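You operate a simulated robot arm through the tools that you are given. There is no shell and no other tool.

Carry out the task below with a simulated robot arm. There is one attempt and no reset: what you move stays moved.

JOB
Put things in order on the dining table top. At the end: one of the sponges from the dining table top is on the white saucer on the dining table top; the blue folded cloth from the dining table top stands where the jar (marked "OATS") stood; the jar from the dining table top stands where the brown wooden mortar stood; the brown wooden mortar is on the white small board; whatever was shut is shut again. Leave all else as you found it, and nothing knocked over. Set down upright: wooden mortar.

It is judged by the outcome, as a careful person would: the job done as asked, and still so three seconds after it is handed in. It fails if anything else is knocked over, pushed out of place, dropped, spilled or broken. Flat cloth is picked up by pressing the open fingertips on it (5 to 10 N) and closing them slowly along it; thin cloth reads only 2 to 8 mm in the jaws.

ROBOT AND FRAMES
A 6-joint arm with a two-finger parallel gripper, fixed in place. Base frame: the origin is at the foot of the arm, x ahead of it, y to its left, z up; the work surface is at about z = 0.75. Units: m, rad, N and s.
With the tool pointing down near the work surface it reaches from about 0.26 to 0.68 m from the base axis. Its first joint turns from -1.152 to 1.152 rad. Payload 2.9 kg.
The tool frame sits at the grasp point between the pads (the TCP): z along the fingers, y along the line on which they close. The tips reach 0.03 m beyond it. Largest opening 0.11 m; finger width 0.02, thickness 0.01; the body of the gripper, 0.048 by 0.112 m, starts 0.055 m behind the TCP.
Orientation is that of the tool frame in the base frame, as a unit quaternion [w, x, y, z]. With the fingers straight down and closing along the base's y, the tool's x points along the base's -x, its y along +y and its z along -z.

CONTROLS
- The arm moves only by the tool arm_command. Its argument "motion" is text: rows parted by semicolons, each of 7 numbers parted by spaces: the gripper command, from -1 (fully open) to 1 (shut), values between in proportion, then the shift along the tool's x, y, z in units of 250 mm (1.0 is 250 mm), then the turn, a rotation vector about the tool's x, y, z in units of 180 degrees (1.0 is 180 degrees). In form: jaw dx dy dz wx wy wz; .... A call has 1 to 20 rows; each row is the pose to reach, as a shift and turn from the pose commanded when the call began, along the tool's axes at that moment. A call with a number of a shift or a turn outside -1 to 1 is refused whole. Rows are played at 5 a second. More than 0.05 m and 0.15 rad between two rows, or a gripper value outside its range, and nothing of the call is played. A pose out of reach is approached as far as the arm can. The call stops where the force on the tool passes 40 N (or 10 N more than at its start, if that is more) or the arm is blocked; 0.2 s more then pass. The fingers move at their own pace (about 0.108 m/s each) and stop on an object; they squeeze with about 22 N. The grip force told is the motor's: it shows also when the fingers shut on nothing. Time passes only in rows, and 0.2 s behind the last, so rows that repeat a pose let the fingers close. The reply holds the time, the measured pose of the TCP, the force on the tool along the base axes, the opening and the grip force, in the units named above and with some noise, with the torque about the TCP (base axes, N m) and any sound that the robot's microphone picked up.
- Cameras (640 x 400 px; columns grow to the right, rows downward): "scene" is fixed at [0.0846, 0.4579, 1.3622]; the picture's right is [-0.54, -0.84, 0.00], its down [-0.65, 0.41, -0.64] and it looks along [0.54, -0.35, -0.77] (base axes); focal length 285 px, centre (320, 200). "wrist" rides on the gripper at [0.072, 0.017, -0.103] in the tool frame; the picture's right is [-0.23, 0.97, 0.00], its down [-0.76, -0.18, -0.62] and it looks along [-0.61, -0.14, 0.78] (tool axes); focal length 222 px, centre (320, 200). There is no depth. A picture from a camera that has moved, and an enlarged one, comes with that camera's place and axes in the base frame and with its lens.
- capture(camera): a new picture of that camera. It takes no simulated time.
- zoom(camera, box): a new picture of the part [left, top, right, bottom] of that camera's present view, enlarged. It takes no simulated time.
- hand_in(): hands the job in; it is judged then, once.

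Nothing tells you positions but the pictures and the camera data. Unless the task says otherwise, let go and move clear before handing in.

The tools are called after "Request:" as a command line: name --argument value ..., lists and objects as JSON in quotes. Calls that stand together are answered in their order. arm_command: Moves the arm, as the interface text tells. Its arguments: {"type":"object","properties":{"motion":{"type":"string"}},"required":["motion"]} The other tools are called the same way: capture (camera) takes a picture; zoom (camera, box) takes an enlarged picture of a part of a camera's view; hand_in () hands the job in.

At the start:

```text
time_s: 0.0
eef_pos: [0.4458, 0.0866, 1.0654]
orientation: [-0.001, 0.0, 1.0, 0.0]
force: [0.0, 0.3, -1.2]
torque: [0.01, 0.03, -0.01]
grip_width: 0.1098
grip_force: 0.0
```

scene: 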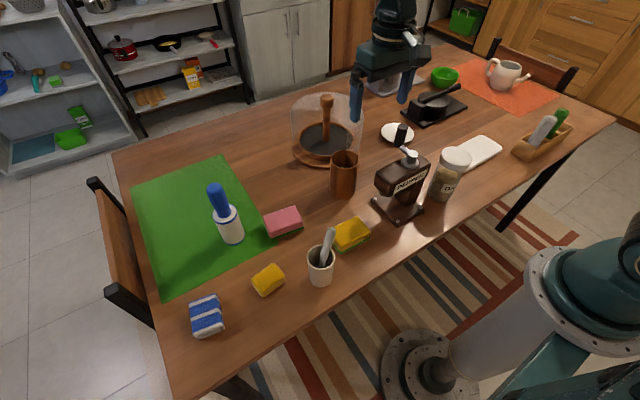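
wrist: 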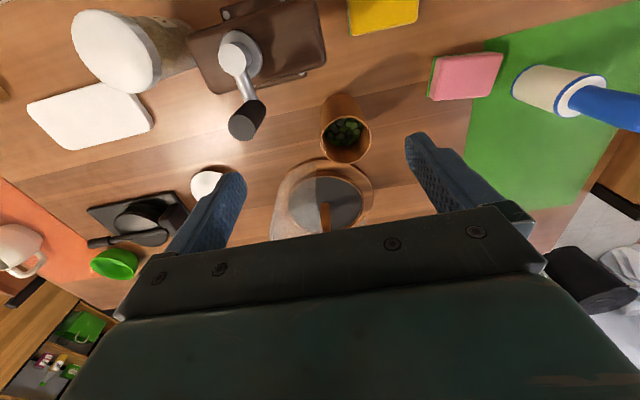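

I see a dining table with a green mat, sponges, a blue-striped folded cloth, a brown cup with green leaves in it, a coffee grinder, an OATS jar, a white board and a small white saucer. I'll look closer before moving anything.

Request:
zoom --camera "scene" --box '[280, 80, 440, 180]'

Request:
zoom --camera "scene" --box '[360, 120, 520, 220]'

Request:
zoom --camera "scene" --box '[170, 170, 330, 270]'

Request:
zoom --camera "scene" --box '[170, 210, 410, 360]'

Request:
zoom --camera "wrist" --box '[160, 80, 420, 240]'

```text
4.00 times, centred on (360, 130) of scene
camera zoom: at [0.0846, 0.4579, 1.3622], right [-0.54, -0.84, 0.0], down [-0.65, 0.41, -0.64], along [0.54, -0.35, -0.77], focal length 1139 px, centre (160, 480)
```

zoom: 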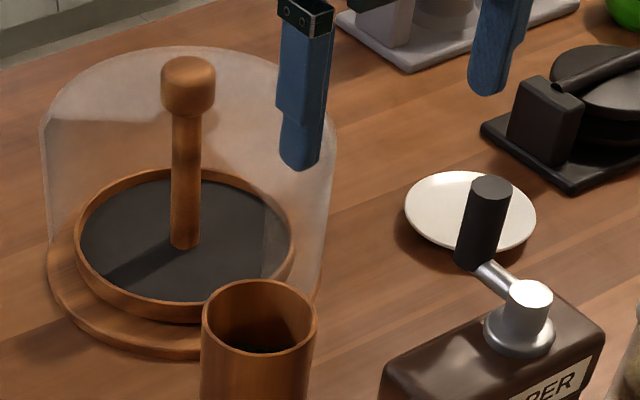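

```text
4.00 times, centred on (440, 170) of scene
camera zoom: at [0.0846, 0.4579, 1.3622], right [-0.54, -0.84, 0.0], down [-0.65, 0.41, -0.64], along [0.54, -0.35, -0.77], focal length 1139 px, centre (-160, 320)
```

zoom: 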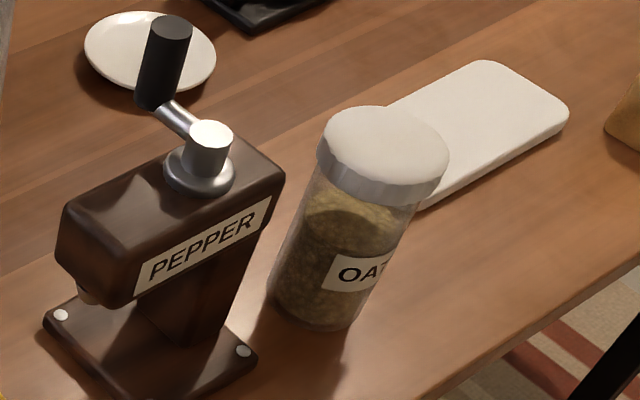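

```text
4.00 times, centred on (250, 220) of scene
camera zoom: at [0.0846, 0.4579, 1.3622], right [-0.54, -0.84, 0.0], down [-0.65, 0.41, -0.64], along [0.54, -0.35, -0.77], focal length 1139 px, centre (600, 120)
```

zoom: 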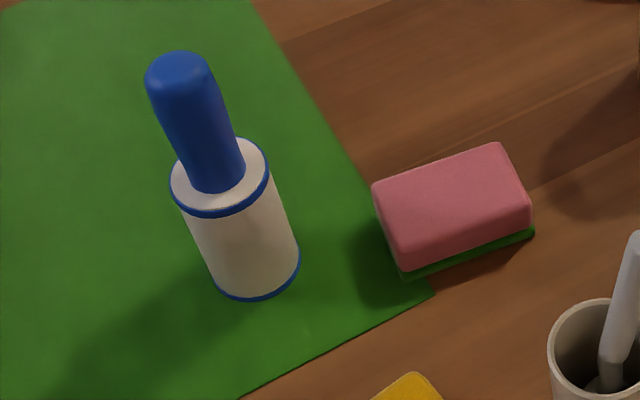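

```text
2.67 times, centred on (290, 285) of scene
camera zoom: at [0.0846, 0.4579, 1.3622], right [-0.54, -0.84, 0.0], down [-0.65, 0.41, -0.64], along [0.54, -0.35, -0.77], focal length 759 px, centre (400, -27)
```

zoom: 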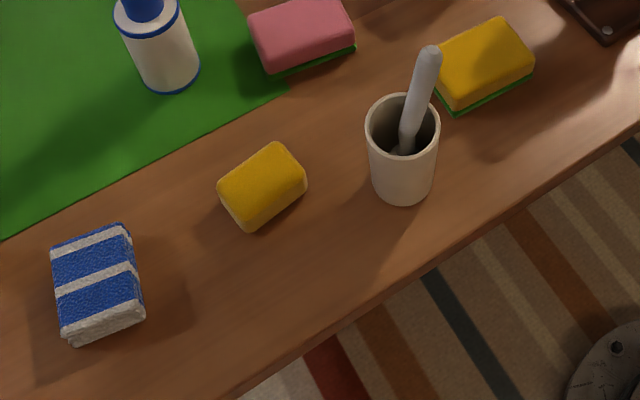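

```text
2.46 times, centred on (290, 160) of wrist
camera zoom: at [0.3721, 0.1051, 1.1689], right [0.23, 0.97, 0.0], down [0.76, -0.18, 0.62], along [0.61, -0.14, -0.78], focal length 547 px, centre (394, 298)
```

zoom: 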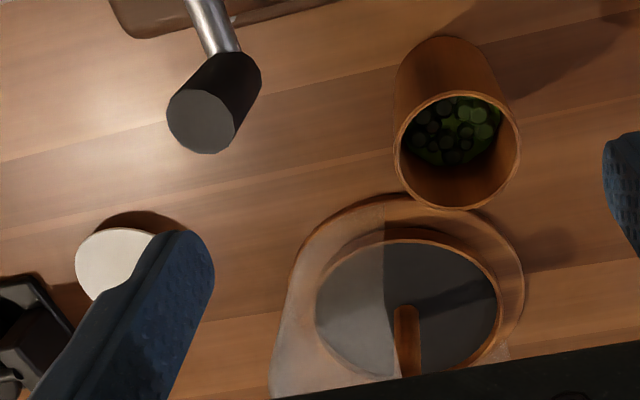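

The brown wooden cylinder holding something green is at about (0.51, 0.11) and I take it to be the mortar. The jar is at about (0.35, -0.11), the board at about (0.39, -0.33) and the saucer at about (0.62, -0.20). I'll move high over the jar and board side first, to get better views before touching anything.

Request:
arm_command --motion "-1 0.033 -0.167 -0.023 0 0 0; -1 0.067 -0.333 -0.047 0 0 0; -1 0.1 -0.5 -0.07 0 0 0; -1 0.133 -0.667 -0.093 0 0 0; -1 0.167 -0.833 -0.117 0 0 0; -1 0.2 -1.0 -0.14 0 0 0; -1 0.2 -1.0 -0.14 0 0 0"

Request:
capture --camera "wrist"

Request:
capture --camera "scene"

```text
time_s: 1.6
eef_pos: [0.3978, -0.1643, 1.0981]
orientation: [0.0, 0.0, 1.0, 0.0]
force: [0.0, 0.1, -0.1]
torque: [0.03, -0.02, -0.01]
grip_width: 0.1098
grip_force: 0.0
```

```text
taken
camera wrist: at [0.3254, -0.1462, 1.2026], right [0.23, 0.97, 0.0], down [0.76, -0.18, 0.62], along [0.61, -0.14, -0.78], focal length 222 px, centre (320, 200)
```

wrist: 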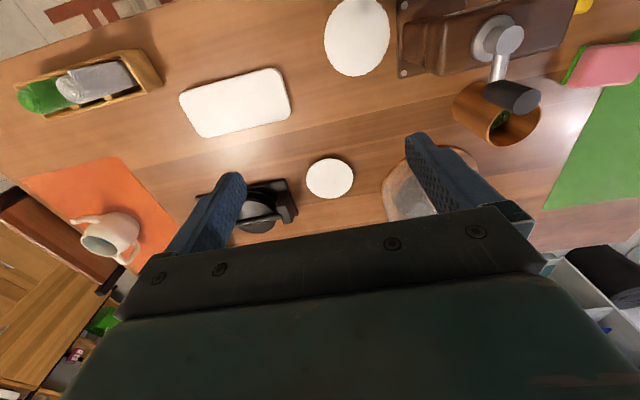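

```text
taken
```

scene: 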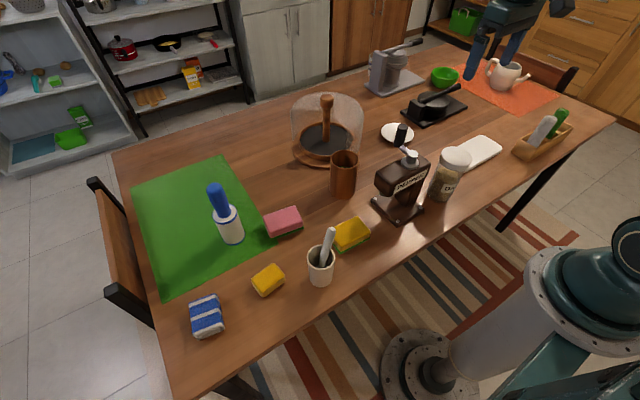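

The board spans about x 0.365–0.445 and y -0.425 to -0.23. The jar lid is at about (0.348, -0.109), with roughly 4.5 cm between the jar and the pepper grinder. Next I'll go above the wooden mortar and check its contents and alignment.

Request:
arm_command --motion "-1 -0.07 0.17 0 0 0 0; -1 -0.14 0.34 0 0 0 0; -1 -0.21 0.51 0 0 0 0; -1 -0.28 0.68 0 0 0 0; -1 -0.36 0.85 0 0 0 0; -1 -0.448 1.0 0 0 0 0; -1 -0.448 1.0 0 0 0 0"

Request:
arm_command --motion "-1 0 0.1 0.1 0 0 0; -1 0 0.1 0.2 0 0 0; -1 0 0.1 0.3 0 0 0; -1 0 0.1 0.3 0 0 0"

Request:
capture --camera "wrist"

Request:
capture --camera "scene"

```text
time_s: 3.2
eef_pos: [0.5088, 0.085, 1.1014]
orientation: [0.0, 0.0, 1.0, 0.001]
force: [0.4, 0.6, 0.3]
torque: [-0.02, 0.01, 0.02]
grip_width: 0.11
grip_force: 0.0
```

```text
time_s: 4.2
eef_pos: [0.5097, 0.1122, 1.0246]
orientation: [0.0, 0.0, 1.0, 0.0]
force: [-0.8, 0.3, 0.5]
torque: [0.0, 0.02, 0.01]
grip_width: 0.11
grip_force: 0.1
```

```text
taken
camera wrist: at [0.4369, 0.1299, 1.1278], right [0.23, 0.97, 0.0], down [0.76, -0.18, 0.62], along [0.61, -0.14, -0.78], focal length 222 px, centre (320, 200)
```

wrist: 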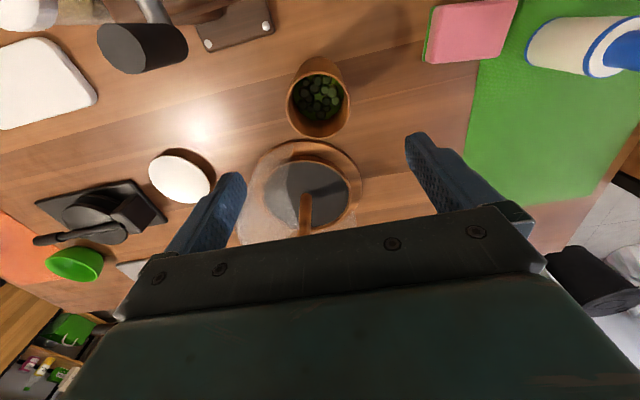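

```text
taken
```

scene: 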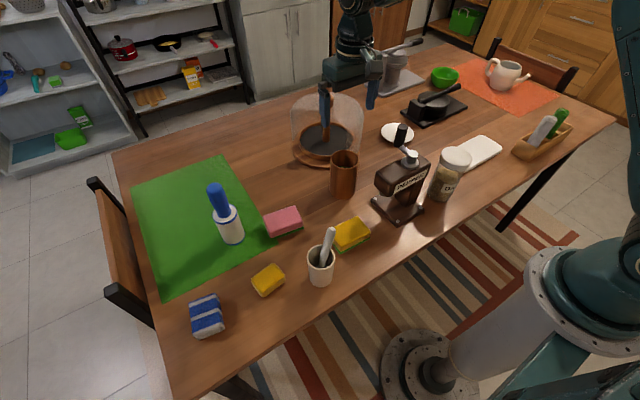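

Request:
zoom --camera "wrist" --box '[240, 40, 400, 140]'

```text
4.00 times, centred on (320, 90) of wrist
camera zoom: at [0.4369, 0.1299, 1.1278], right [0.23, 0.97, 0.0], down [0.76, -0.18, 0.62], along [0.61, -0.14, -0.78], focal length 888 px, centre (320, 640)
```

zoom: 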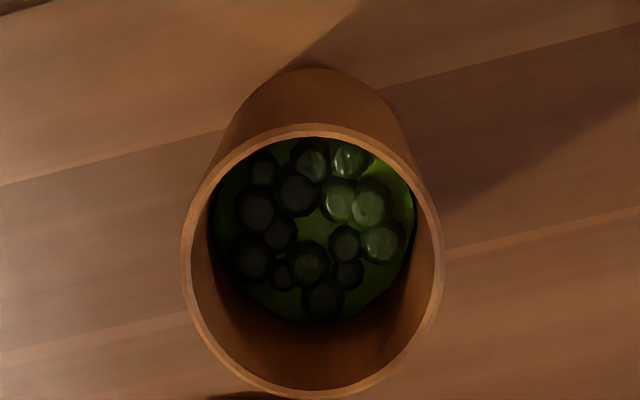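

The mortar rim is centred at about (0.507, 0.112), 7.3 cm across and roughly 0.87 high, with round green things inside. It has to stay level. I'll descend straight over it with open fingers.

Request:
arm_command --motion "-1 0.003 0 0.15 0 0 0; -1 0.006 0 0.3 0 0 0; -1 0.006 0 0.45 0 0 0; -1 0.006 0 0.6 0 0 0; -1 0.006 0 0.7 0 0 0; -1 0.006 0 0.77 0 0 0; -1 0.006 0 0.77 0 0 0"

Request:
capture --camera "wrist"

Request:
zoom --camera "scene" --box '[280, 90, 440, 220]'

```text
time_s: 5.8
eef_pos: [0.5079, 0.1108, 0.8351]
orientation: [0.0, 0.0, 1.0, 0.0]
force: [0.0, -0.2, -0.5]
torque: [-0.01, -0.04, 0.02]
grip_width: 0.1099
grip_force: 0.0
```

```text
taken
camera wrist: at [0.4346, 0.1286, 0.9379], right [0.23, 0.97, 0.0], down [0.76, -0.18, 0.62], along [0.61, -0.14, -0.78], focal length 222 px, centre (320, 200)
```

wrist: 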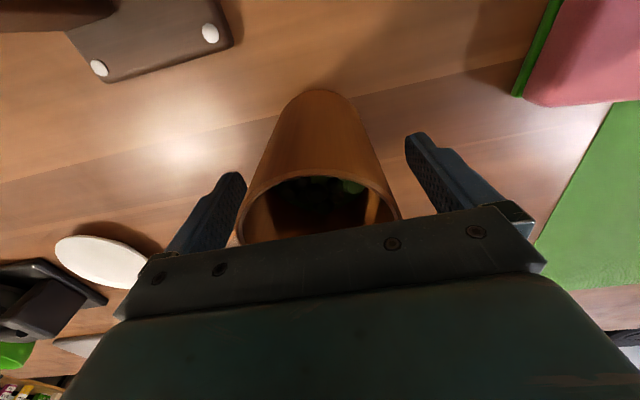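

```text
3.08 times, centred on (360, 155) of scene
camera zoom: at [0.0846, 0.4579, 1.3622], right [-0.54, -0.84, 0.0], down [-0.65, 0.41, -0.64], along [0.54, -0.35, -0.77], focal length 876 px, centre (197, 338)
```

zoom: 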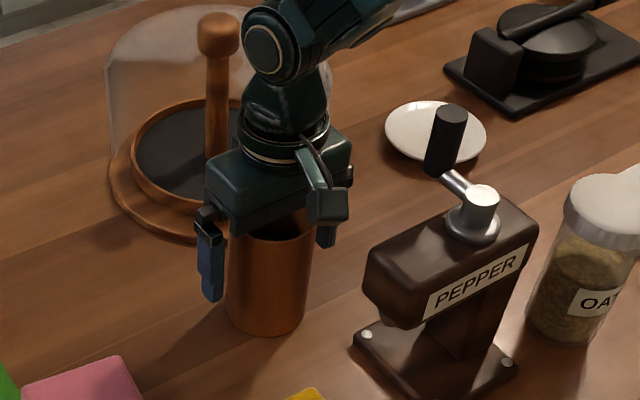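

The fingers straddle the mortar evenly, so I'll close on it and raise it slightly to check the grip.

Request:
arm_command --motion "0 0 0 0 0 0 0; 1 0 0 0 0 0 0; 1 0 0 0 0 0 0; 1 0 0 0 0 0 0; 1 0 0 0 0 0 0"

Request:
arm_command --motion "1 0 0 -0.03 0 0 0; 1 0 0 -0.08 0 0 0; 1 0 0 -0.14 0 0 0; 1 0 0 -0.2 0 0 0; 1 0 0 -0.2 0 0 0"

Request:
zoom --camera "scene" --box '[280, 90, 440, 220]'

Request:
capture --camera "wrist"

```text
time_s: 7.0
eef_pos: [0.5076, 0.1104, 0.8343]
orientation: [0.001, 0.0, 1.0, 0.0]
force: [-0.6, -0.8, -0.5]
torque: [-0.02, -0.06, 0.01]
grip_width: 0.0737
grip_force: 21.9
```

```text
time_s: 8.2
eef_pos: [0.5077, 0.1122, 0.8821]
orientation: [0.0, 0.0, 1.0, -0.001]
force: [-0.2, 0.9, -2.5]
torque: [0.02, 0.0, -0.02]
grip_width: 0.0738
grip_force: 22.3
```

```text
3.08 times, centred on (360, 155) of scene
camera zoom: at [0.0846, 0.4579, 1.3622], right [-0.54, -0.84, 0.0], down [-0.65, 0.41, -0.64], along [0.54, -0.35, -0.77], focal length 876 px, centre (197, 338)
```

zoom: 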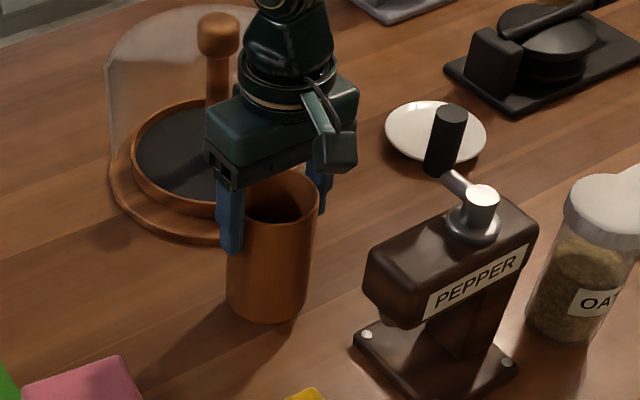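

```text
taken
camera wrist: at [0.4338, 0.13, 0.9862], right [0.23, 0.97, 0.0], down [0.76, -0.18, 0.62], along [0.61, -0.14, -0.78], focal length 222 px, centre (320, 200)
```

wrist: 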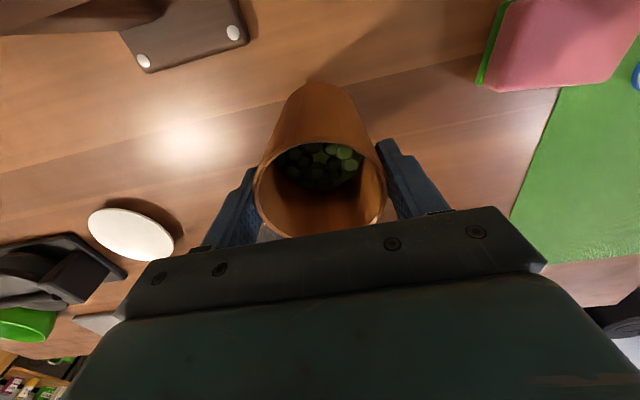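

The mortar is held at 7.4 cm and level, and it stood at about (0.508, 0.111). I'll raise it well above the grinder's crank and carry it smoothly towards the board.

Request:
arm_command --motion "1 0 0 -0.1 0 0 0; 1 0 0 -0.22 0 0 0; 1 0 0 -0.36 0 0 0; 1 0 0 -0.5 0 0 0; 1 0 0 -0.64 0 0 0; 1 0 0 -0.76 0 0 0; 1 0 0 -0.84 0 0 0; 1 0 0 -0.88 0 0 0; 1 0 0 -0.88 0 0 0"

Request:
arm_command --motion "1 0 -0.05 0 0 0 0; 1 0 -0.15 0 0 0 0; 1 0 -0.28 0 0 0 0; 1 0.03 -0.42 0 0 0 0; 1 0.07 -0.56 0 0 0 0; 1 0.12 -0.7 0 0 0 0; 1 0.17 -0.83 0 0 0 0; 1 0.21 -0.93 0 0 0 0; 1 0.23 -0.98 0 0 0 0; 1 0.23 -0.98 0 0 0 0"

Request:
arm_command --motion "1 0.02 -0.06 0 0 0 0; 1 0.05 -0.18 0 0 0 0; 1 0.08 -0.32 0 0 0 0; 1 0.11 -0.46 0 0 0 0; 1 0.14 -0.58 0 0 0 0; 1 0.16 -0.67 0 0 0 0; 1 0.18 -0.74 0 0 0 0; 1 0.18 -0.76 0 0 0 0; 1 0.18 -0.76 0 0 0 0"

Request:
capture --camera "wrist"

Request:
capture --camera "scene"

```text
time_s: 10.2
eef_pos: [0.5062, 0.1111, 1.1017]
orientation: [0.0, 0.0, 1.0, 0.0]
force: [0.1, 0.1, -3.6]
torque: [0.01, 0.02, 0.0]
grip_width: 0.0735
grip_force: 21.8
```

```text
time_s: 12.4
eef_pos: [0.4483, -0.1316, 1.1032]
orientation: [0.0, -0.001, 1.0, -0.001]
force: [-0.3, -0.4, -2.8]
torque: [0.0, -0.02, -0.03]
grip_width: 0.0738
grip_force: 21.9
```

```text
time_s: 14.4
eef_pos: [0.4039, -0.3212, 1.1014]
orientation: [0.0, -0.001, 1.0, 0.0]
force: [0.5, -0.1, -3.1]
torque: [0.02, 0.01, 0.02]
grip_width: 0.0734
grip_force: 22.3
```

```text
taken
camera wrist: at [0.3312, -0.3035, 1.2053], right [0.23, 0.97, 0.0], down [0.76, -0.18, 0.62], along [0.61, -0.14, -0.78], focal length 222 px, centre (320, 200)
```

wrist: 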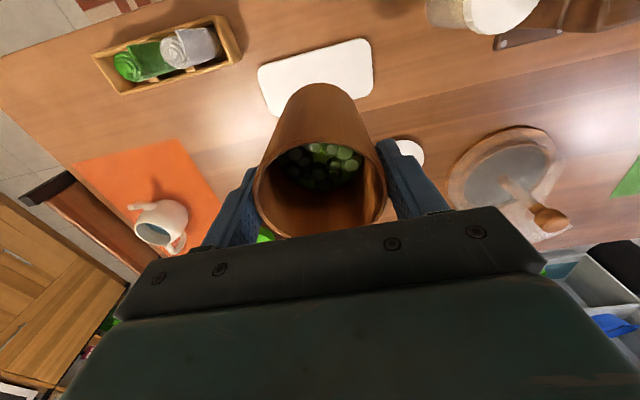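

```text
taken
```

scene: 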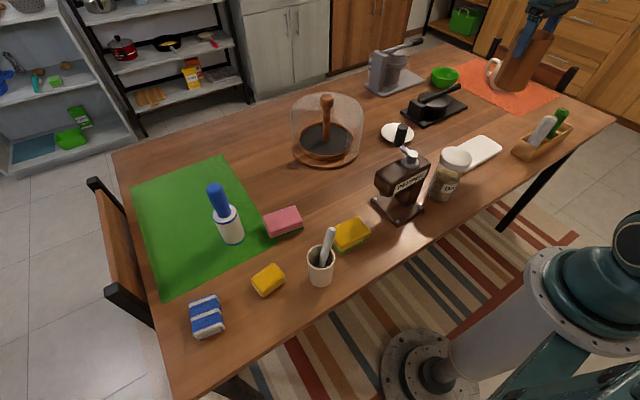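

Request:
zoom --camera "wrist" --box '[240, 20, 400, 120]'

Request:
zoom --camera "scene" --box '[430, 110, 590, 210]'

```text
4.00 times, centred on (320, 70) of wrist
camera zoom: at [0.3312, -0.3035, 1.2053], right [0.23, 0.97, 0.0], down [0.76, -0.18, 0.62], along [0.61, -0.14, -0.78], focal length 888 px, centre (320, 720)
```

zoom: 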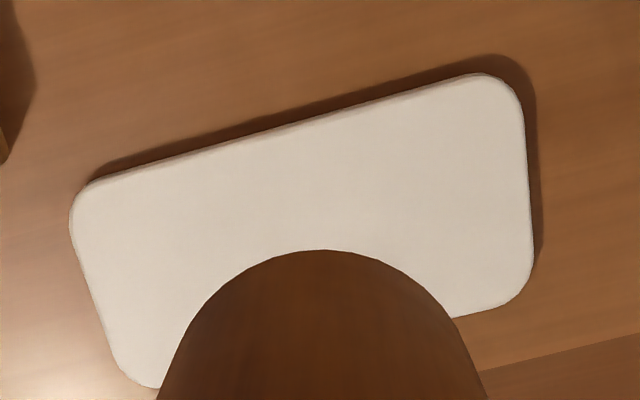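

```text
4.00 times, centred on (510, 160) of scene
camera zoom: at [0.0846, 0.4579, 1.3622], right [-0.54, -0.84, 0.0], down [-0.65, 0.41, -0.64], along [0.54, -0.35, -0.77], focal length 1139 px, centre (-440, 360)
```

zoom: 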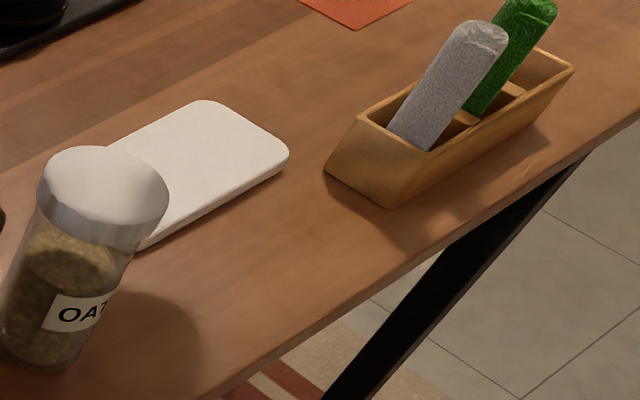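

The board's centre works out at about (0.410, -0.327), about 9 × 20 cm, and the mortar hangs almost over it. I'll shift a few millimetres and lower it to just above the board.

Request:
arm_command --motion "1 -0.012 -0.01 0.06 0 0 0; 1 -0.024 -0.02 0.16 0 0 0; 1 -0.024 -0.02 0.28 0 0 0; 1 -0.024 -0.02 0.4 0 0 0; 1 -0.024 -0.02 0.52 0 0 0; 1 -0.024 -0.02 0.64 0 0 0; 1 -0.024 -0.02 0.76 0 0 0; 1 -0.024 -0.02 0.86 0 0 0; 1 -0.024 -0.02 0.92 0 0 0; 1 -0.024 -0.02 0.94 0 0 0; 1 -0.024 -0.02 0.94 0 0 0"

Request:
capture --camera "wrist"

Request:
zoom --camera "scene" --box '[430, 80, 590, 200]'

```text
time_s: 16.8
eef_pos: [0.4088, -0.328, 0.8689]
orientation: [0.002, -0.001, 1.0, -0.001]
force: [2.9, -0.5, 23.2]
torque: [0.39, -0.14, -0.08]
grip_width: 0.0739
grip_force: 22.3
```

```text
taken
camera wrist: at [0.3354, -0.3108, 0.9728], right [0.23, 0.97, 0.0], down [0.76, -0.18, 0.63], along [0.61, -0.14, -0.78], focal length 222 px, centre (320, 200)
```

wrist: 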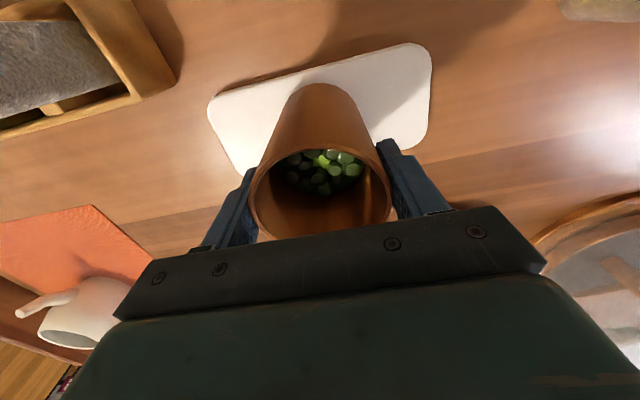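

```text
3.33 times, centred on (510, 140) of scene
camera zoom: at [0.0844, 0.4581, 1.3621], right [-0.54, -0.84, 0.0], down [-0.65, 0.41, -0.64], along [0.54, -0.35, -0.77], focal length 949 px, centre (-313, 400)
```

zoom: 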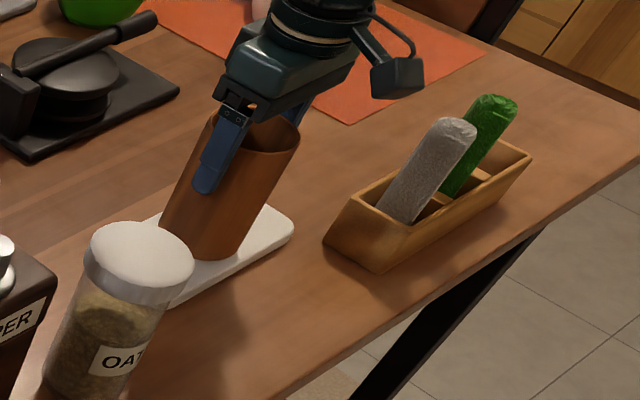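

The mortar has already touched the board, with 23 N upward at TCP z 0.869, so the board top is higher than I assumed. I'll ease up a little to relax the force before releasing.

Request:
arm_command --motion "1 0 0 -0.004 0 0 0; 1 0 0 -0.008 0 0 0; 1 0 0 -0.008 0 0 0"

Request:
zoom --camera "wrist" --box '[200, 30, 440, 180]'

Request:
zoom --camera "scene" --box '[440, 100, 540, 180]'

```text
time_s: 17.6
eef_pos: [0.4081, -0.327, 0.8683]
orientation: [-0.002, 0.001, 1.0, 0.001]
force: [-0.4, -1.8, 3.1]
torque: [-0.36, -0.12, -0.09]
grip_width: 0.0736
grip_force: 22.0
```

```text
2.67 times, centred on (320, 105) of wrist
camera zoom: at [0.3353, -0.309, 0.9732], right [0.23, 0.97, 0.0], down [0.76, -0.18, 0.62], along [0.6, -0.14, -0.78], focal length 592 px, centre (320, 453)
```

zoom: 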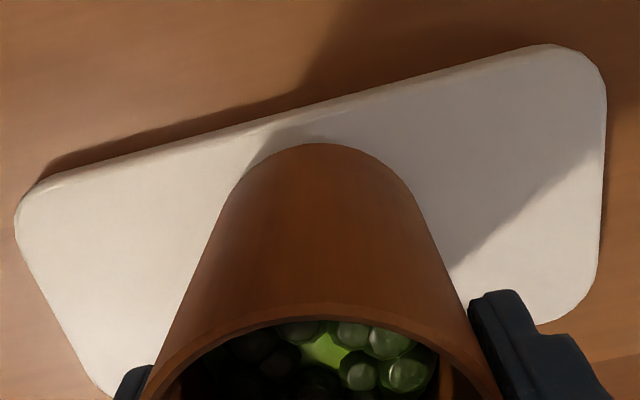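

```text
5.00 times, centred on (490, 140) of scene
camera zoom: at [0.0845, 0.4579, 1.3622], right [-0.54, -0.84, 0.0], down [-0.65, 0.41, -0.64], along [0.54, -0.35, -0.77], focal length 1424 px, centre (-530, 500)
```

zoom: 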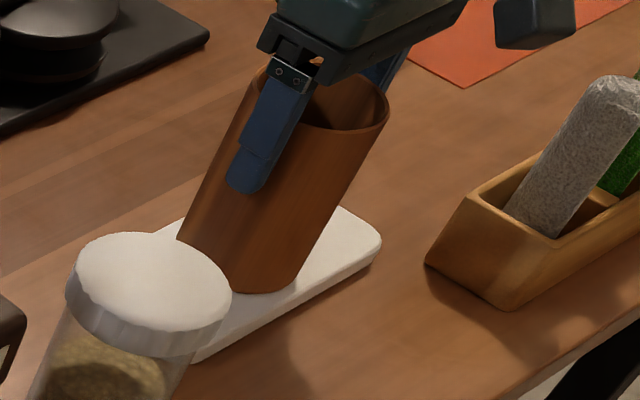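

The wrist pictures show the mortar slipped about 2 cm down in the jaws as I lifted it. It now rests flat in the middle of the board under light force. I'll open the fingers and rise straight up.

Request:
arm_command --motion "-0.4 0 0 0 0 0 0; -0.6 0 0 0 0 0 0; -1 0 0 0 0 0 0; -1 0 0 0 0 0 0; -1 0 0 0 0 0 0"

Request:
arm_command --motion "-1 0 0 -0.1 0 0 0; -1 0 0 -0.25 0 0 0; -1 0 0 -0.42 0 0 0; -1 0 0 -0.6 0 0 0; -1 0 0 -0.78 0 0 0; -1 0 0 -0.9 0 0 0; -1 0 0 -0.9 0 0 0"

Request:
capture --camera "wrist"

Request:
zoom --camera "scene" --box '[400, 100, 560, 220]'

```text
time_s: 18.8
eef_pos: [0.4099, -0.3282, 0.8707]
orientation: [0.0, 0.0, 1.0, 0.0]
force: [0.0, 0.1, -0.6]
torque: [0.05, -0.01, 0.03]
grip_width: 0.1098
grip_force: 0.0
```

```text
time_s: 20.4
eef_pos: [0.4107, -0.3266, 1.0938]
orientation: [0.0, 0.0, 1.0, 0.0]
force: [0.2, 0.8, 0.0]
torque: [-0.03, -0.01, 0.02]
grip_width: 0.11
grip_force: 0.1
```

```text
taken
camera wrist: at [0.3367, -0.3074, 1.1983], right [0.23, 0.97, 0.0], down [0.76, -0.18, 0.62], along [0.61, -0.14, -0.78], focal length 222 px, centre (320, 200)
```

wrist: 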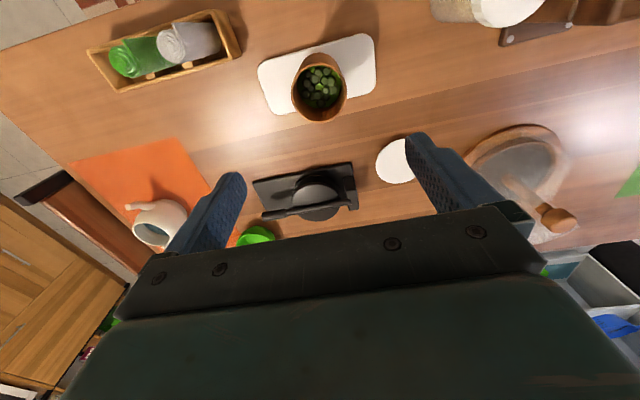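

```text
3.33 times, centred on (480, 160) of scene
camera zoom: at [0.0846, 0.4579, 1.3622], right [-0.54, -0.84, 0.0], down [-0.65, 0.41, -0.64], along [0.54, -0.35, -0.77], focal length 949 px, centre (-213, 333)
```

zoom: 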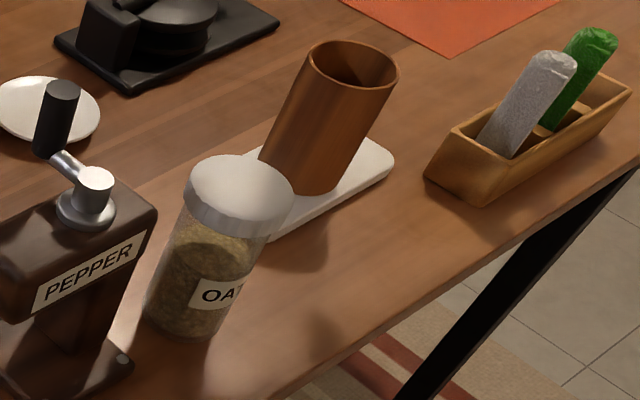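

The mortar stands upright on the board. Next I'll turn the gripper a quarter turn, so it closes along x and the camera sits away from the grinder, and hover above the jar to study its lid and body.

Request:
arm_command --motion "-1 0.02 0.07 0 0 0 -0.04; -1 0.045 0.15 0 0 0 -0.085; -1 0.068 0.234 0 0 0 -0.13; -1 0.09 0.312 0 0 0 -0.175; -1 0.113 0.39 0 0 0 -0.22; -1 0.136 0.468 0 0 0 -0.265; -1 0.16 0.546 0 0 0 -0.31; -1 0.18 0.624 0 0 0 -0.355; -1 0.205 0.7 0 0 0 -0.4; -1 0.227 0.78 0 0 0 -0.445; -1 0.25 0.858 0 0 0 -0.49; -1 0.25 0.858 0 0 0 -0.5; -1 0.25 0.858 0 0 0 -0.5"

Request:
capture --camera "wrist"

Request:
capture --camera "scene"

```text
time_s: 23.2
eef_pos: [0.346, -0.1147, 1.0958]
orientation: [0.001, 0.708, -0.706, 0.0]
force: [0.7, -1.0, -0.2]
torque: [-0.02, 0.0, 0.03]
grip_width: 0.1098
grip_force: 0.0
```

```text
taken
camera wrist: at [0.3283, -0.1857, 1.1993], right [-0.97, 0.23, 0.0], down [0.18, 0.76, 0.62], along [0.14, 0.61, -0.78], focal length 222 px, centre (320, 200)
```

wrist: 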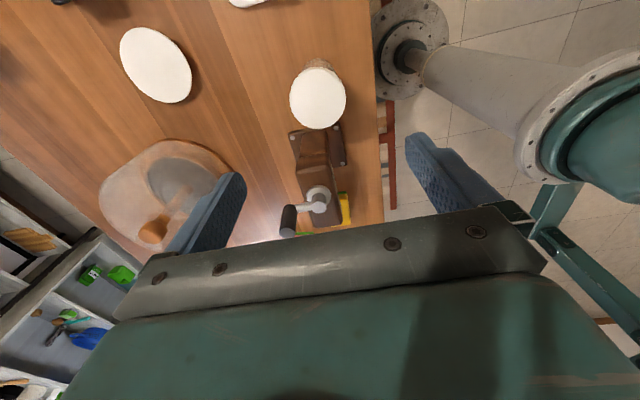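

```text
taken
```

scene: 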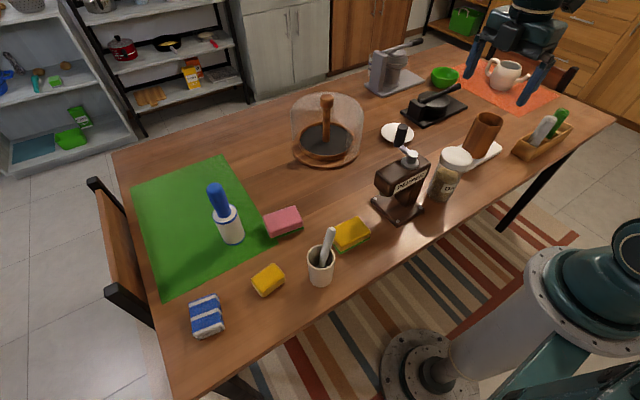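

Request:
zoom --camera "wrist" --box '[240, 40, 400, 140]'

Request:
zoom --camera "scene" --box '[410, 130, 490, 210]'

```text
4.00 times, centred on (320, 90) of wrist
camera zoom: at [0.3283, -0.1857, 1.1993], right [-0.97, 0.23, 0.0], down [0.18, 0.76, 0.62], along [0.14, 0.61, -0.78], focal length 888 px, centre (320, 640)
```

zoom: 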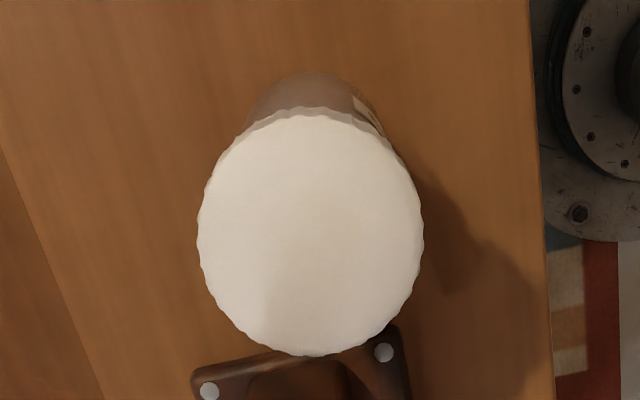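

```text
5.00 times, centred on (450, 170) of scene
camera zoom: at [0.0846, 0.4579, 1.3622], right [-0.54, -0.84, 0.0], down [-0.65, 0.41, -0.64], along [0.54, -0.35, -0.77], focal length 1424 px, centre (-330, 350)
```

zoom: 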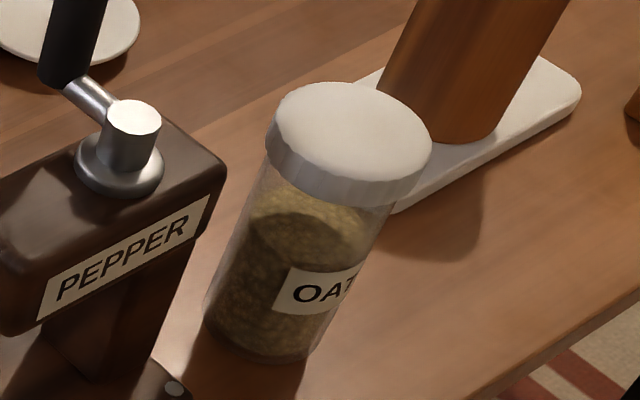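

Request:
zoom --camera "scene" --box '[450, 20, 580, 120]'

Request:
zoom --camera "wrist" --box '[160, 120, 260, 260]'

Request:
zoom --camera "wrist" --box '[390, 120, 550, 260]'

```text
4.00 times, centred on (515, 70) of scene
camera zoom: at [0.0846, 0.4579, 1.3622], right [-0.54, -0.84, 0.0], down [-0.65, 0.41, -0.64], along [0.54, -0.35, -0.77], focal length 1139 px, centre (-460, 720)
```

zoom: 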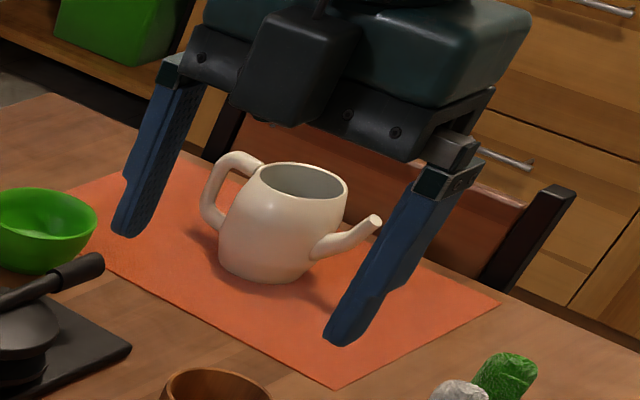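

```text
2.86 times, centred on (210, 190) of wrist
camera zoom: at [0.3283, -0.1857, 1.1993], right [-0.97, 0.23, 0.0], down [0.18, 0.76, 0.62], along [0.14, 0.61, -0.78], focal length 635 px, centre (634, 229)
```

zoom: 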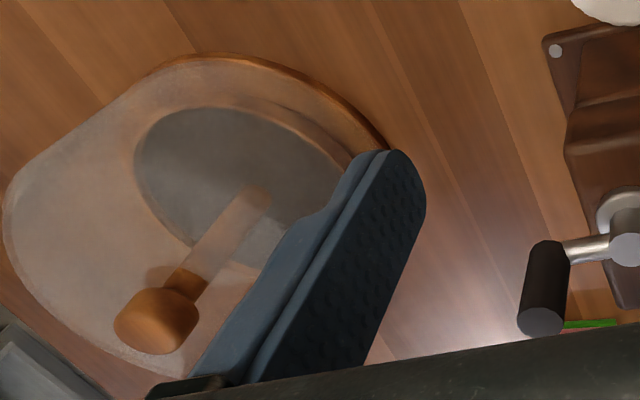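

```text
2.86 times, centred on (470, 190) of wrist
camera zoom: at [0.3283, -0.1857, 1.1993], right [-0.97, 0.23, 0.0], down [0.18, 0.76, 0.62], along [0.14, 0.61, -0.78], focal length 635 px, centre (-109, 229)
```

zoom: 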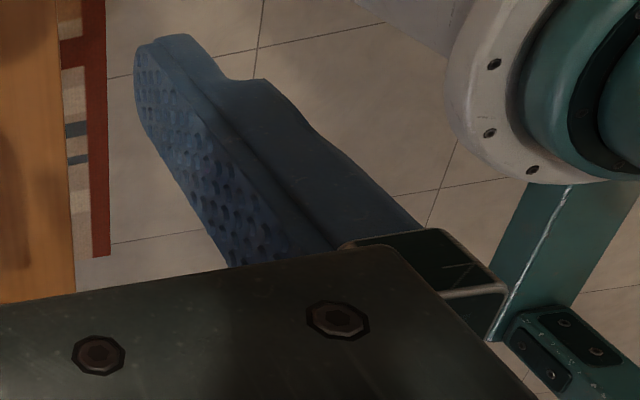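

The jar's lid is about 7.4 cm across, with its top at about z 0.89, and it is wider than the body below it. I'll descend so the pads are level with the lid, then try a lift of only a few millimetres to see whether the whole jar comes up.

Request:
arm_command --motion "-1 0 0 0.15 0 0 0; -1 0 0 0.3 0 0 0; -1 0 0 0.45 0 0 0; -1 0 0 0.6 0 0 0; -1 0 0 0.7 0 0 0; -1 0 0 0.8 0 0 0; -1 0 0 0.86 0 0 0; -1 0 0 0.86 0 0 0"

Request:
capture --camera "wrist"

Request:
zoom --camera "scene" --box '[380, 90, 520, 220]'

```text
time_s: 25.0
eef_pos: [0.3471, -0.1121, 0.8786]
orientation: [-0.001, 0.707, -0.707, -0.001]
force: [0.6, 0.2, -0.2]
torque: [-0.01, 0.01, 0.01]
grip_width: 0.11
grip_force: 0.0
```

```text
taken
camera wrist: at [0.3294, -0.1842, 0.9821], right [-0.97, 0.23, 0.0], down [0.18, 0.76, 0.62], along [0.14, 0.61, -0.78], focal length 222 px, centre (320, 200)
```

wrist: 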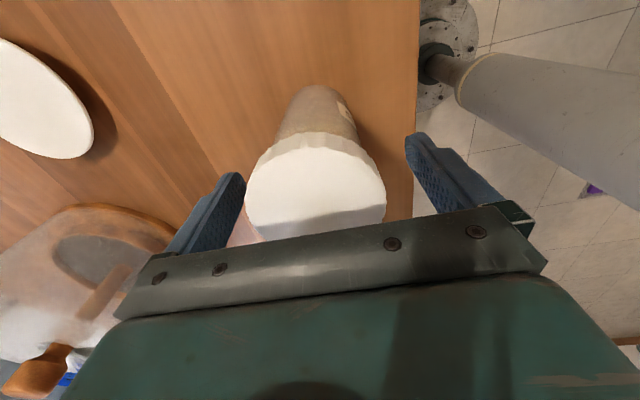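

```text
3.08 times, centred on (450, 155) of scene
camera zoom: at [0.0846, 0.4579, 1.3622], right [-0.54, -0.84, 0.0], down [-0.65, 0.41, -0.64], along [0.54, -0.35, -0.77], focal length 876 px, centre (-80, 338)
```

zoom: 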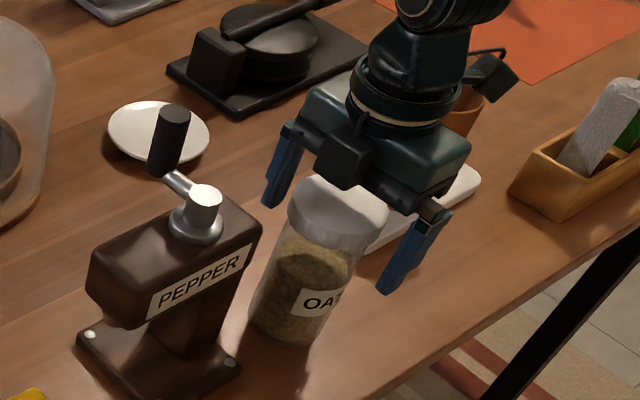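

Request:
arm_command --motion "-0.2 0 0 0 0 0 0; 0.2 0 0 0 0 0 0; 1 0 0 0 0 0 0; 1 0 0 0 0 0 0; 1 0 0 0 0 0 0"

Request:
capture --camera "wrist"

Request:
arm_command --motion "1 0 0 -0.01 0 0 0; 1 0 0 -0.02 0 0 0; 1 0 0 -0.03 0 0 0; 1 0 0 -0.03 0 0 0"

Request:
capture --camera "wrist"

Request:
zoom --camera "scene" --box '[380, 90, 520, 220]'

```text
time_s: 26.2
eef_pos: [0.3471, -0.1126, 0.8789]
orientation: [-0.001, 0.707, -0.707, 0.001]
force: [1.9, 0.3, 1.5]
torque: [-0.04, -0.13, 0.0]
grip_width: 0.0715
grip_force: 22.3
```

```text
taken
camera wrist: at [0.3296, -0.1842, 0.9824], right [-0.97, 0.23, 0.0], down [0.18, 0.76, 0.62], along [0.14, 0.61, -0.78], focal length 222 px, centre (320, 200)
```

wrist: 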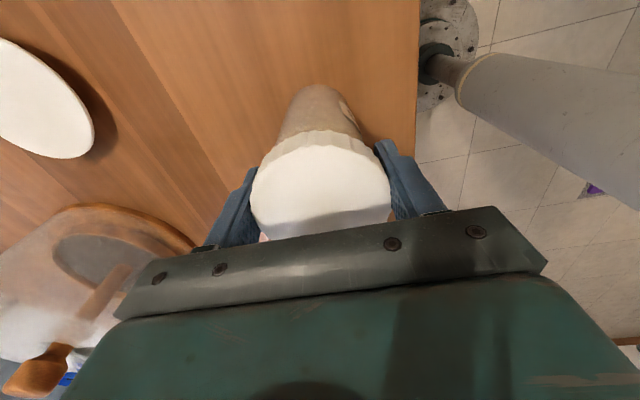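

```text
time_s: 27.2
eef_pos: [0.3458, -0.1124, 0.8882]
orientation: [0.0, 0.707, -0.707, 0.0]
force: [0.1, 0.8, -3.4]
torque: [-0.02, -0.01, -0.03]
grip_width: 0.0715
grip_force: 21.8
```

```text
taken
camera wrist: at [0.3289, -0.1833, 0.9912], right [-0.97, 0.23, 0.0], down [0.18, 0.76, 0.62], along [0.14, 0.61, -0.78], focal length 222 px, centre (320, 200)
```

wrist: 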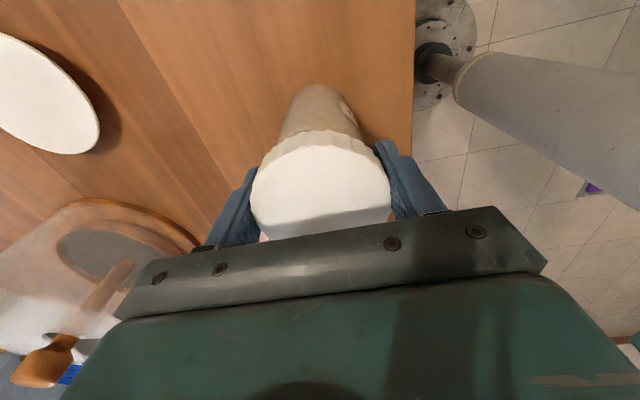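

```text
3.08 times, centred on (450, 155) of scene
camera zoom: at [0.0846, 0.4579, 1.3622], right [-0.54, -0.84, 0.0], down [-0.65, 0.41, -0.64], along [0.54, -0.35, -0.77], focal length 876 px, centre (-80, 338)
```

zoom: 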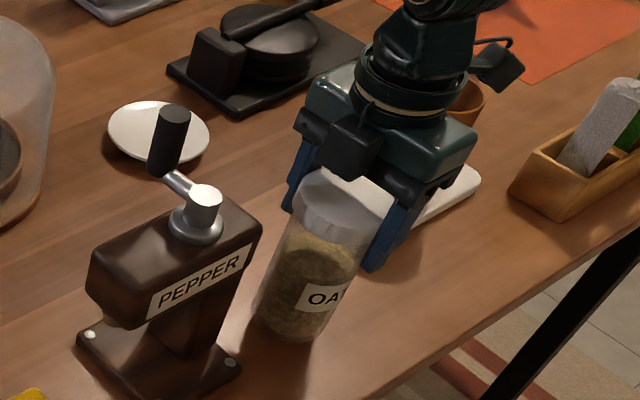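

The scale reads about 3.4 N and the body has risen together with the lid, so the lid is firmly attached. I'll lift further and check for slipping before carrying it.

Request:
arm_command --motion "1 0 0 -0.05 0 0 0; 1 0 0 -0.12 0 0 0; 1 0 0 -0.2 0 0 0; 1 0 0 -0.28 0 0 0; 1 0 0 -0.36 0 0 0; 1 0 0 -0.42 0 0 0; 1 0 0 -0.45 0 0 0; 1 0 0 -0.45 0 0 0"

Request:
capture --camera "wrist"

Request:
capture --camera "scene"

```text
time_s: 29.0
eef_pos: [0.3466, -0.1138, 0.9989]
orientation: [0.0, 0.708, -0.707, 0.0]
force: [0.4, -0.2, -2.3]
torque: [0.02, -0.02, 0.01]
grip_width: 0.071
grip_force: 21.9
```

```text
taken
camera wrist: at [0.3292, -0.185, 1.1027], right [-0.97, 0.23, 0.0], down [0.18, 0.76, 0.62], along [0.14, 0.61, -0.78], focal length 222 px, centre (320, 200)
```

wrist: 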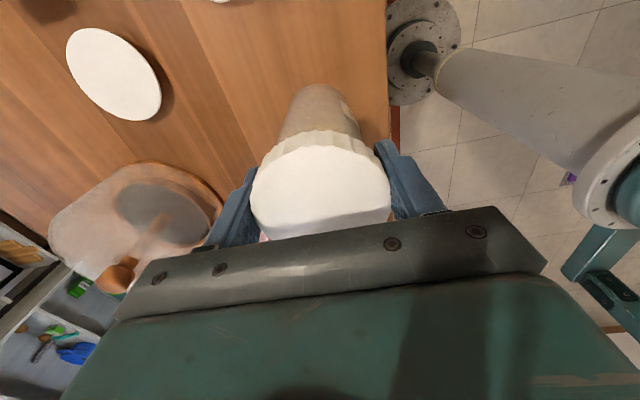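

```text
taken
```

scene: 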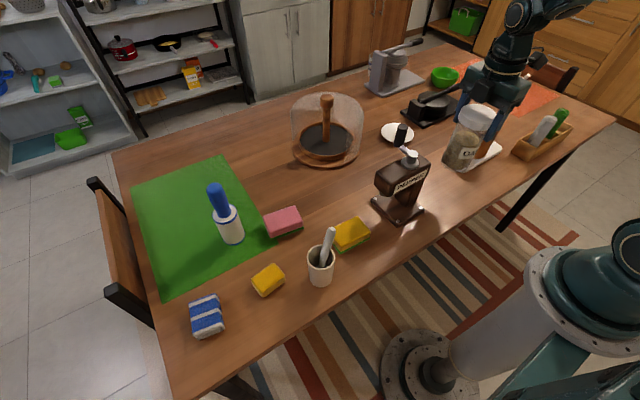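

The jar hangs firmly with no slip. I'll carry it forward in x first, then across in y, around the grinder's crank.

Request:
arm_command --motion "1 0 -0.06 0 0 0 0; 1 0 -0.16 0 0 0 0; 1 0 -0.28 0 0 0 0; 1 0 -0.4 0 0 0 0; 1 0 -0.52 0 0 0 0; 1 0 -0.61 0 0 0 0; 1 0 -0.66 0 0 0 0; 1 0 -0.66 0 0 0 0"

Request:
arm_command --motion "1 -0.06 0 0 0 0 0; 1 -0.16 0 0 0 0 0; 1 -0.28 0 0 0 0 0; 1 -0.41 0 0 0 0 0; 1 -0.54 0 0 0 0 0; 1 -0.66 0 0 0 0 0; 1 -0.77 0 0 0 0 0; 1 -0.85 0 0 0 0 0; 1 -0.89 0 0 0 0 0; 1 -0.89 0 0 0 0 0"

Request:
capture --camera "wrist"

Request:
capture --camera "scene"

```text
time_s: 30.8
eef_pos: [0.5116, -0.1128, 0.9991]
orientation: [0.001, -0.707, 0.707, -0.001]
force: [-0.5, -0.3, -1.9]
torque: [-0.01, 0.0, 0.01]
grip_width: 0.0711
grip_force: 22.2
```

```text
time_s: 33.0
eef_pos: [0.5132, 0.1088, 0.9977]
orientation: [0.0, 0.707, -0.707, 0.0]
force: [0.7, 0.4, -2.5]
torque: [-0.03, 0.01, 0.01]
grip_width: 0.0711
grip_force: 22.1
```

```text
taken
camera wrist: at [0.4943, 0.0362, 1.1028], right [-0.97, 0.23, 0.0], down [0.18, 0.76, 0.62], along [0.14, 0.61, -0.78], focal length 222 px, centre (320, 200)
```

wrist: 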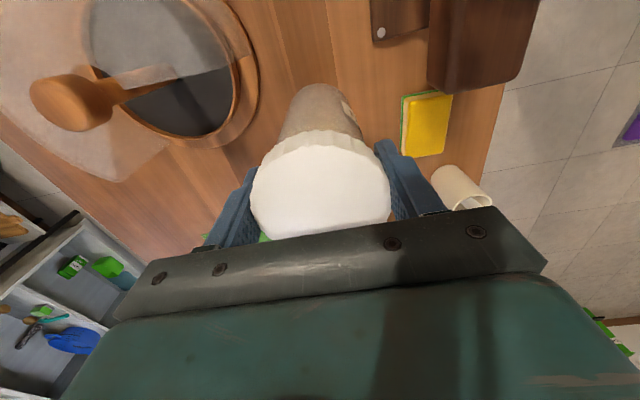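

```text
taken
```

scene: 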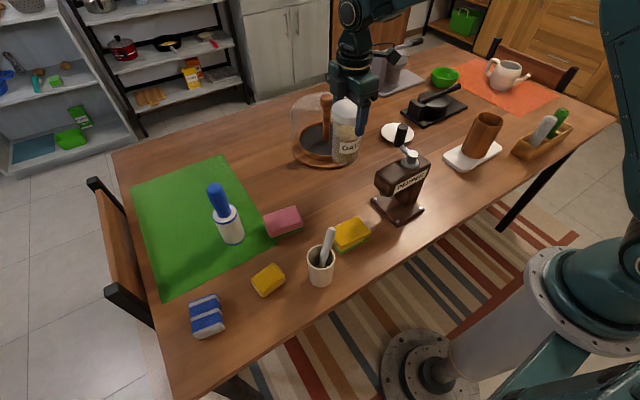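

Request:
arm_command --motion "1 -0.006 0.016 0.05 0 0 0; 1 -0.006 0.016 0.14 0 0 0; 1 -0.006 0.016 0.24 0 0 0; 1 -0.006 0.016 0.33 0 0 0; 1 -0.006 0.016 0.4 0 0 0; 1 -0.006 0.016 0.44 0 0 0; 1 -0.006 0.016 0.455 0 0 0; 1 -0.006 0.016 0.455 0 0 0"

Request:
zoom --camera "scene" --box '[280, 90, 440, 220]'

```text
time_s: 34.8
eef_pos: [0.5065, 0.1121, 0.8862]
orientation: [0.0, -0.707, 0.707, 0.0]
force: [0.4, 0.0, -2.4]
torque: [-0.02, 0.0, 0.01]
grip_width: 0.0711
grip_force: 22.3
```

```text
3.08 times, centred on (360, 155) of scene
camera zoom: at [0.0846, 0.4579, 1.3622], right [-0.54, -0.84, 0.0], down [-0.65, 0.41, -0.64], along [0.54, -0.35, -0.77], focal length 876 px, centre (197, 338)
```

zoom: 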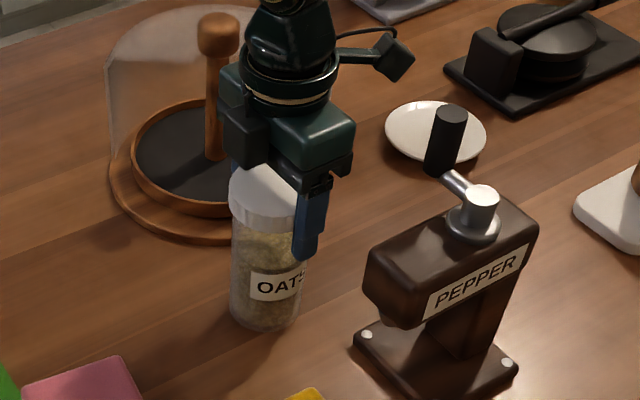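

Next come small steps down until the table takes the weight.

Request:
arm_command --motion "1 0 0 0.008 0 0 0; 1 0 0 0.016 0 0 0; 1 0 0 0.022 0 0 0; 1 0 0 0.026 0 0 0; 1 0 0 0.026 0 0 0"

```text
time_s: 36.0
eef_pos: [0.5082, 0.1108, 0.8784]
orientation: [0.0, -0.707, 0.707, 0.0]
force: [0.1, -1.6, -1.6]
torque: [0.0, -0.02, 0.0]
grip_width: 0.0708
grip_force: 21.4
```

Request:
arm_command --motion "1 0 0 0.004 0 0 0; 1 0 0 0.008 0 0 0; 1 0 0 0.012 0 0 0; 1 0 0 0.012 0 0 0"

Request:
zoom --camera "scene" --box '[280, 90, 440, 220]'

```text
time_s: 37.0
eef_pos: [0.5072, 0.1111, 0.8769]
orientation: [0.003, -0.706, 0.708, -0.002]
force: [2.2, -3.9, 24.3]
torque: [-0.04, 0.12, 0.04]
grip_width: 0.0707
grip_force: 22.0
```

```text
3.08 times, centred on (360, 155) of scene
camera zoom: at [0.0843, 0.4577, 1.3623], right [-0.54, -0.84, 0.0], down [-0.65, 0.41, -0.64], along [0.54, -0.35, -0.77], focal length 876 px, centre (197, 338)
```

zoom: 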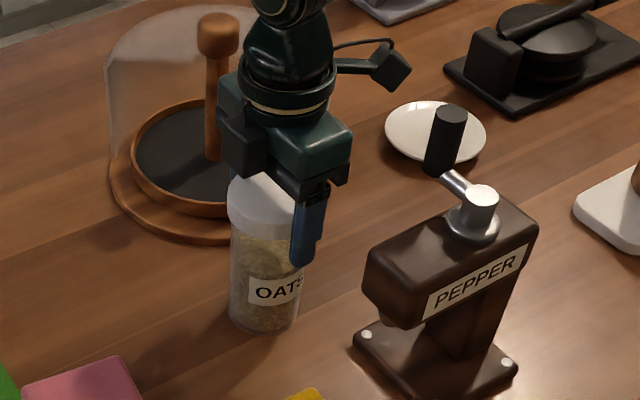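

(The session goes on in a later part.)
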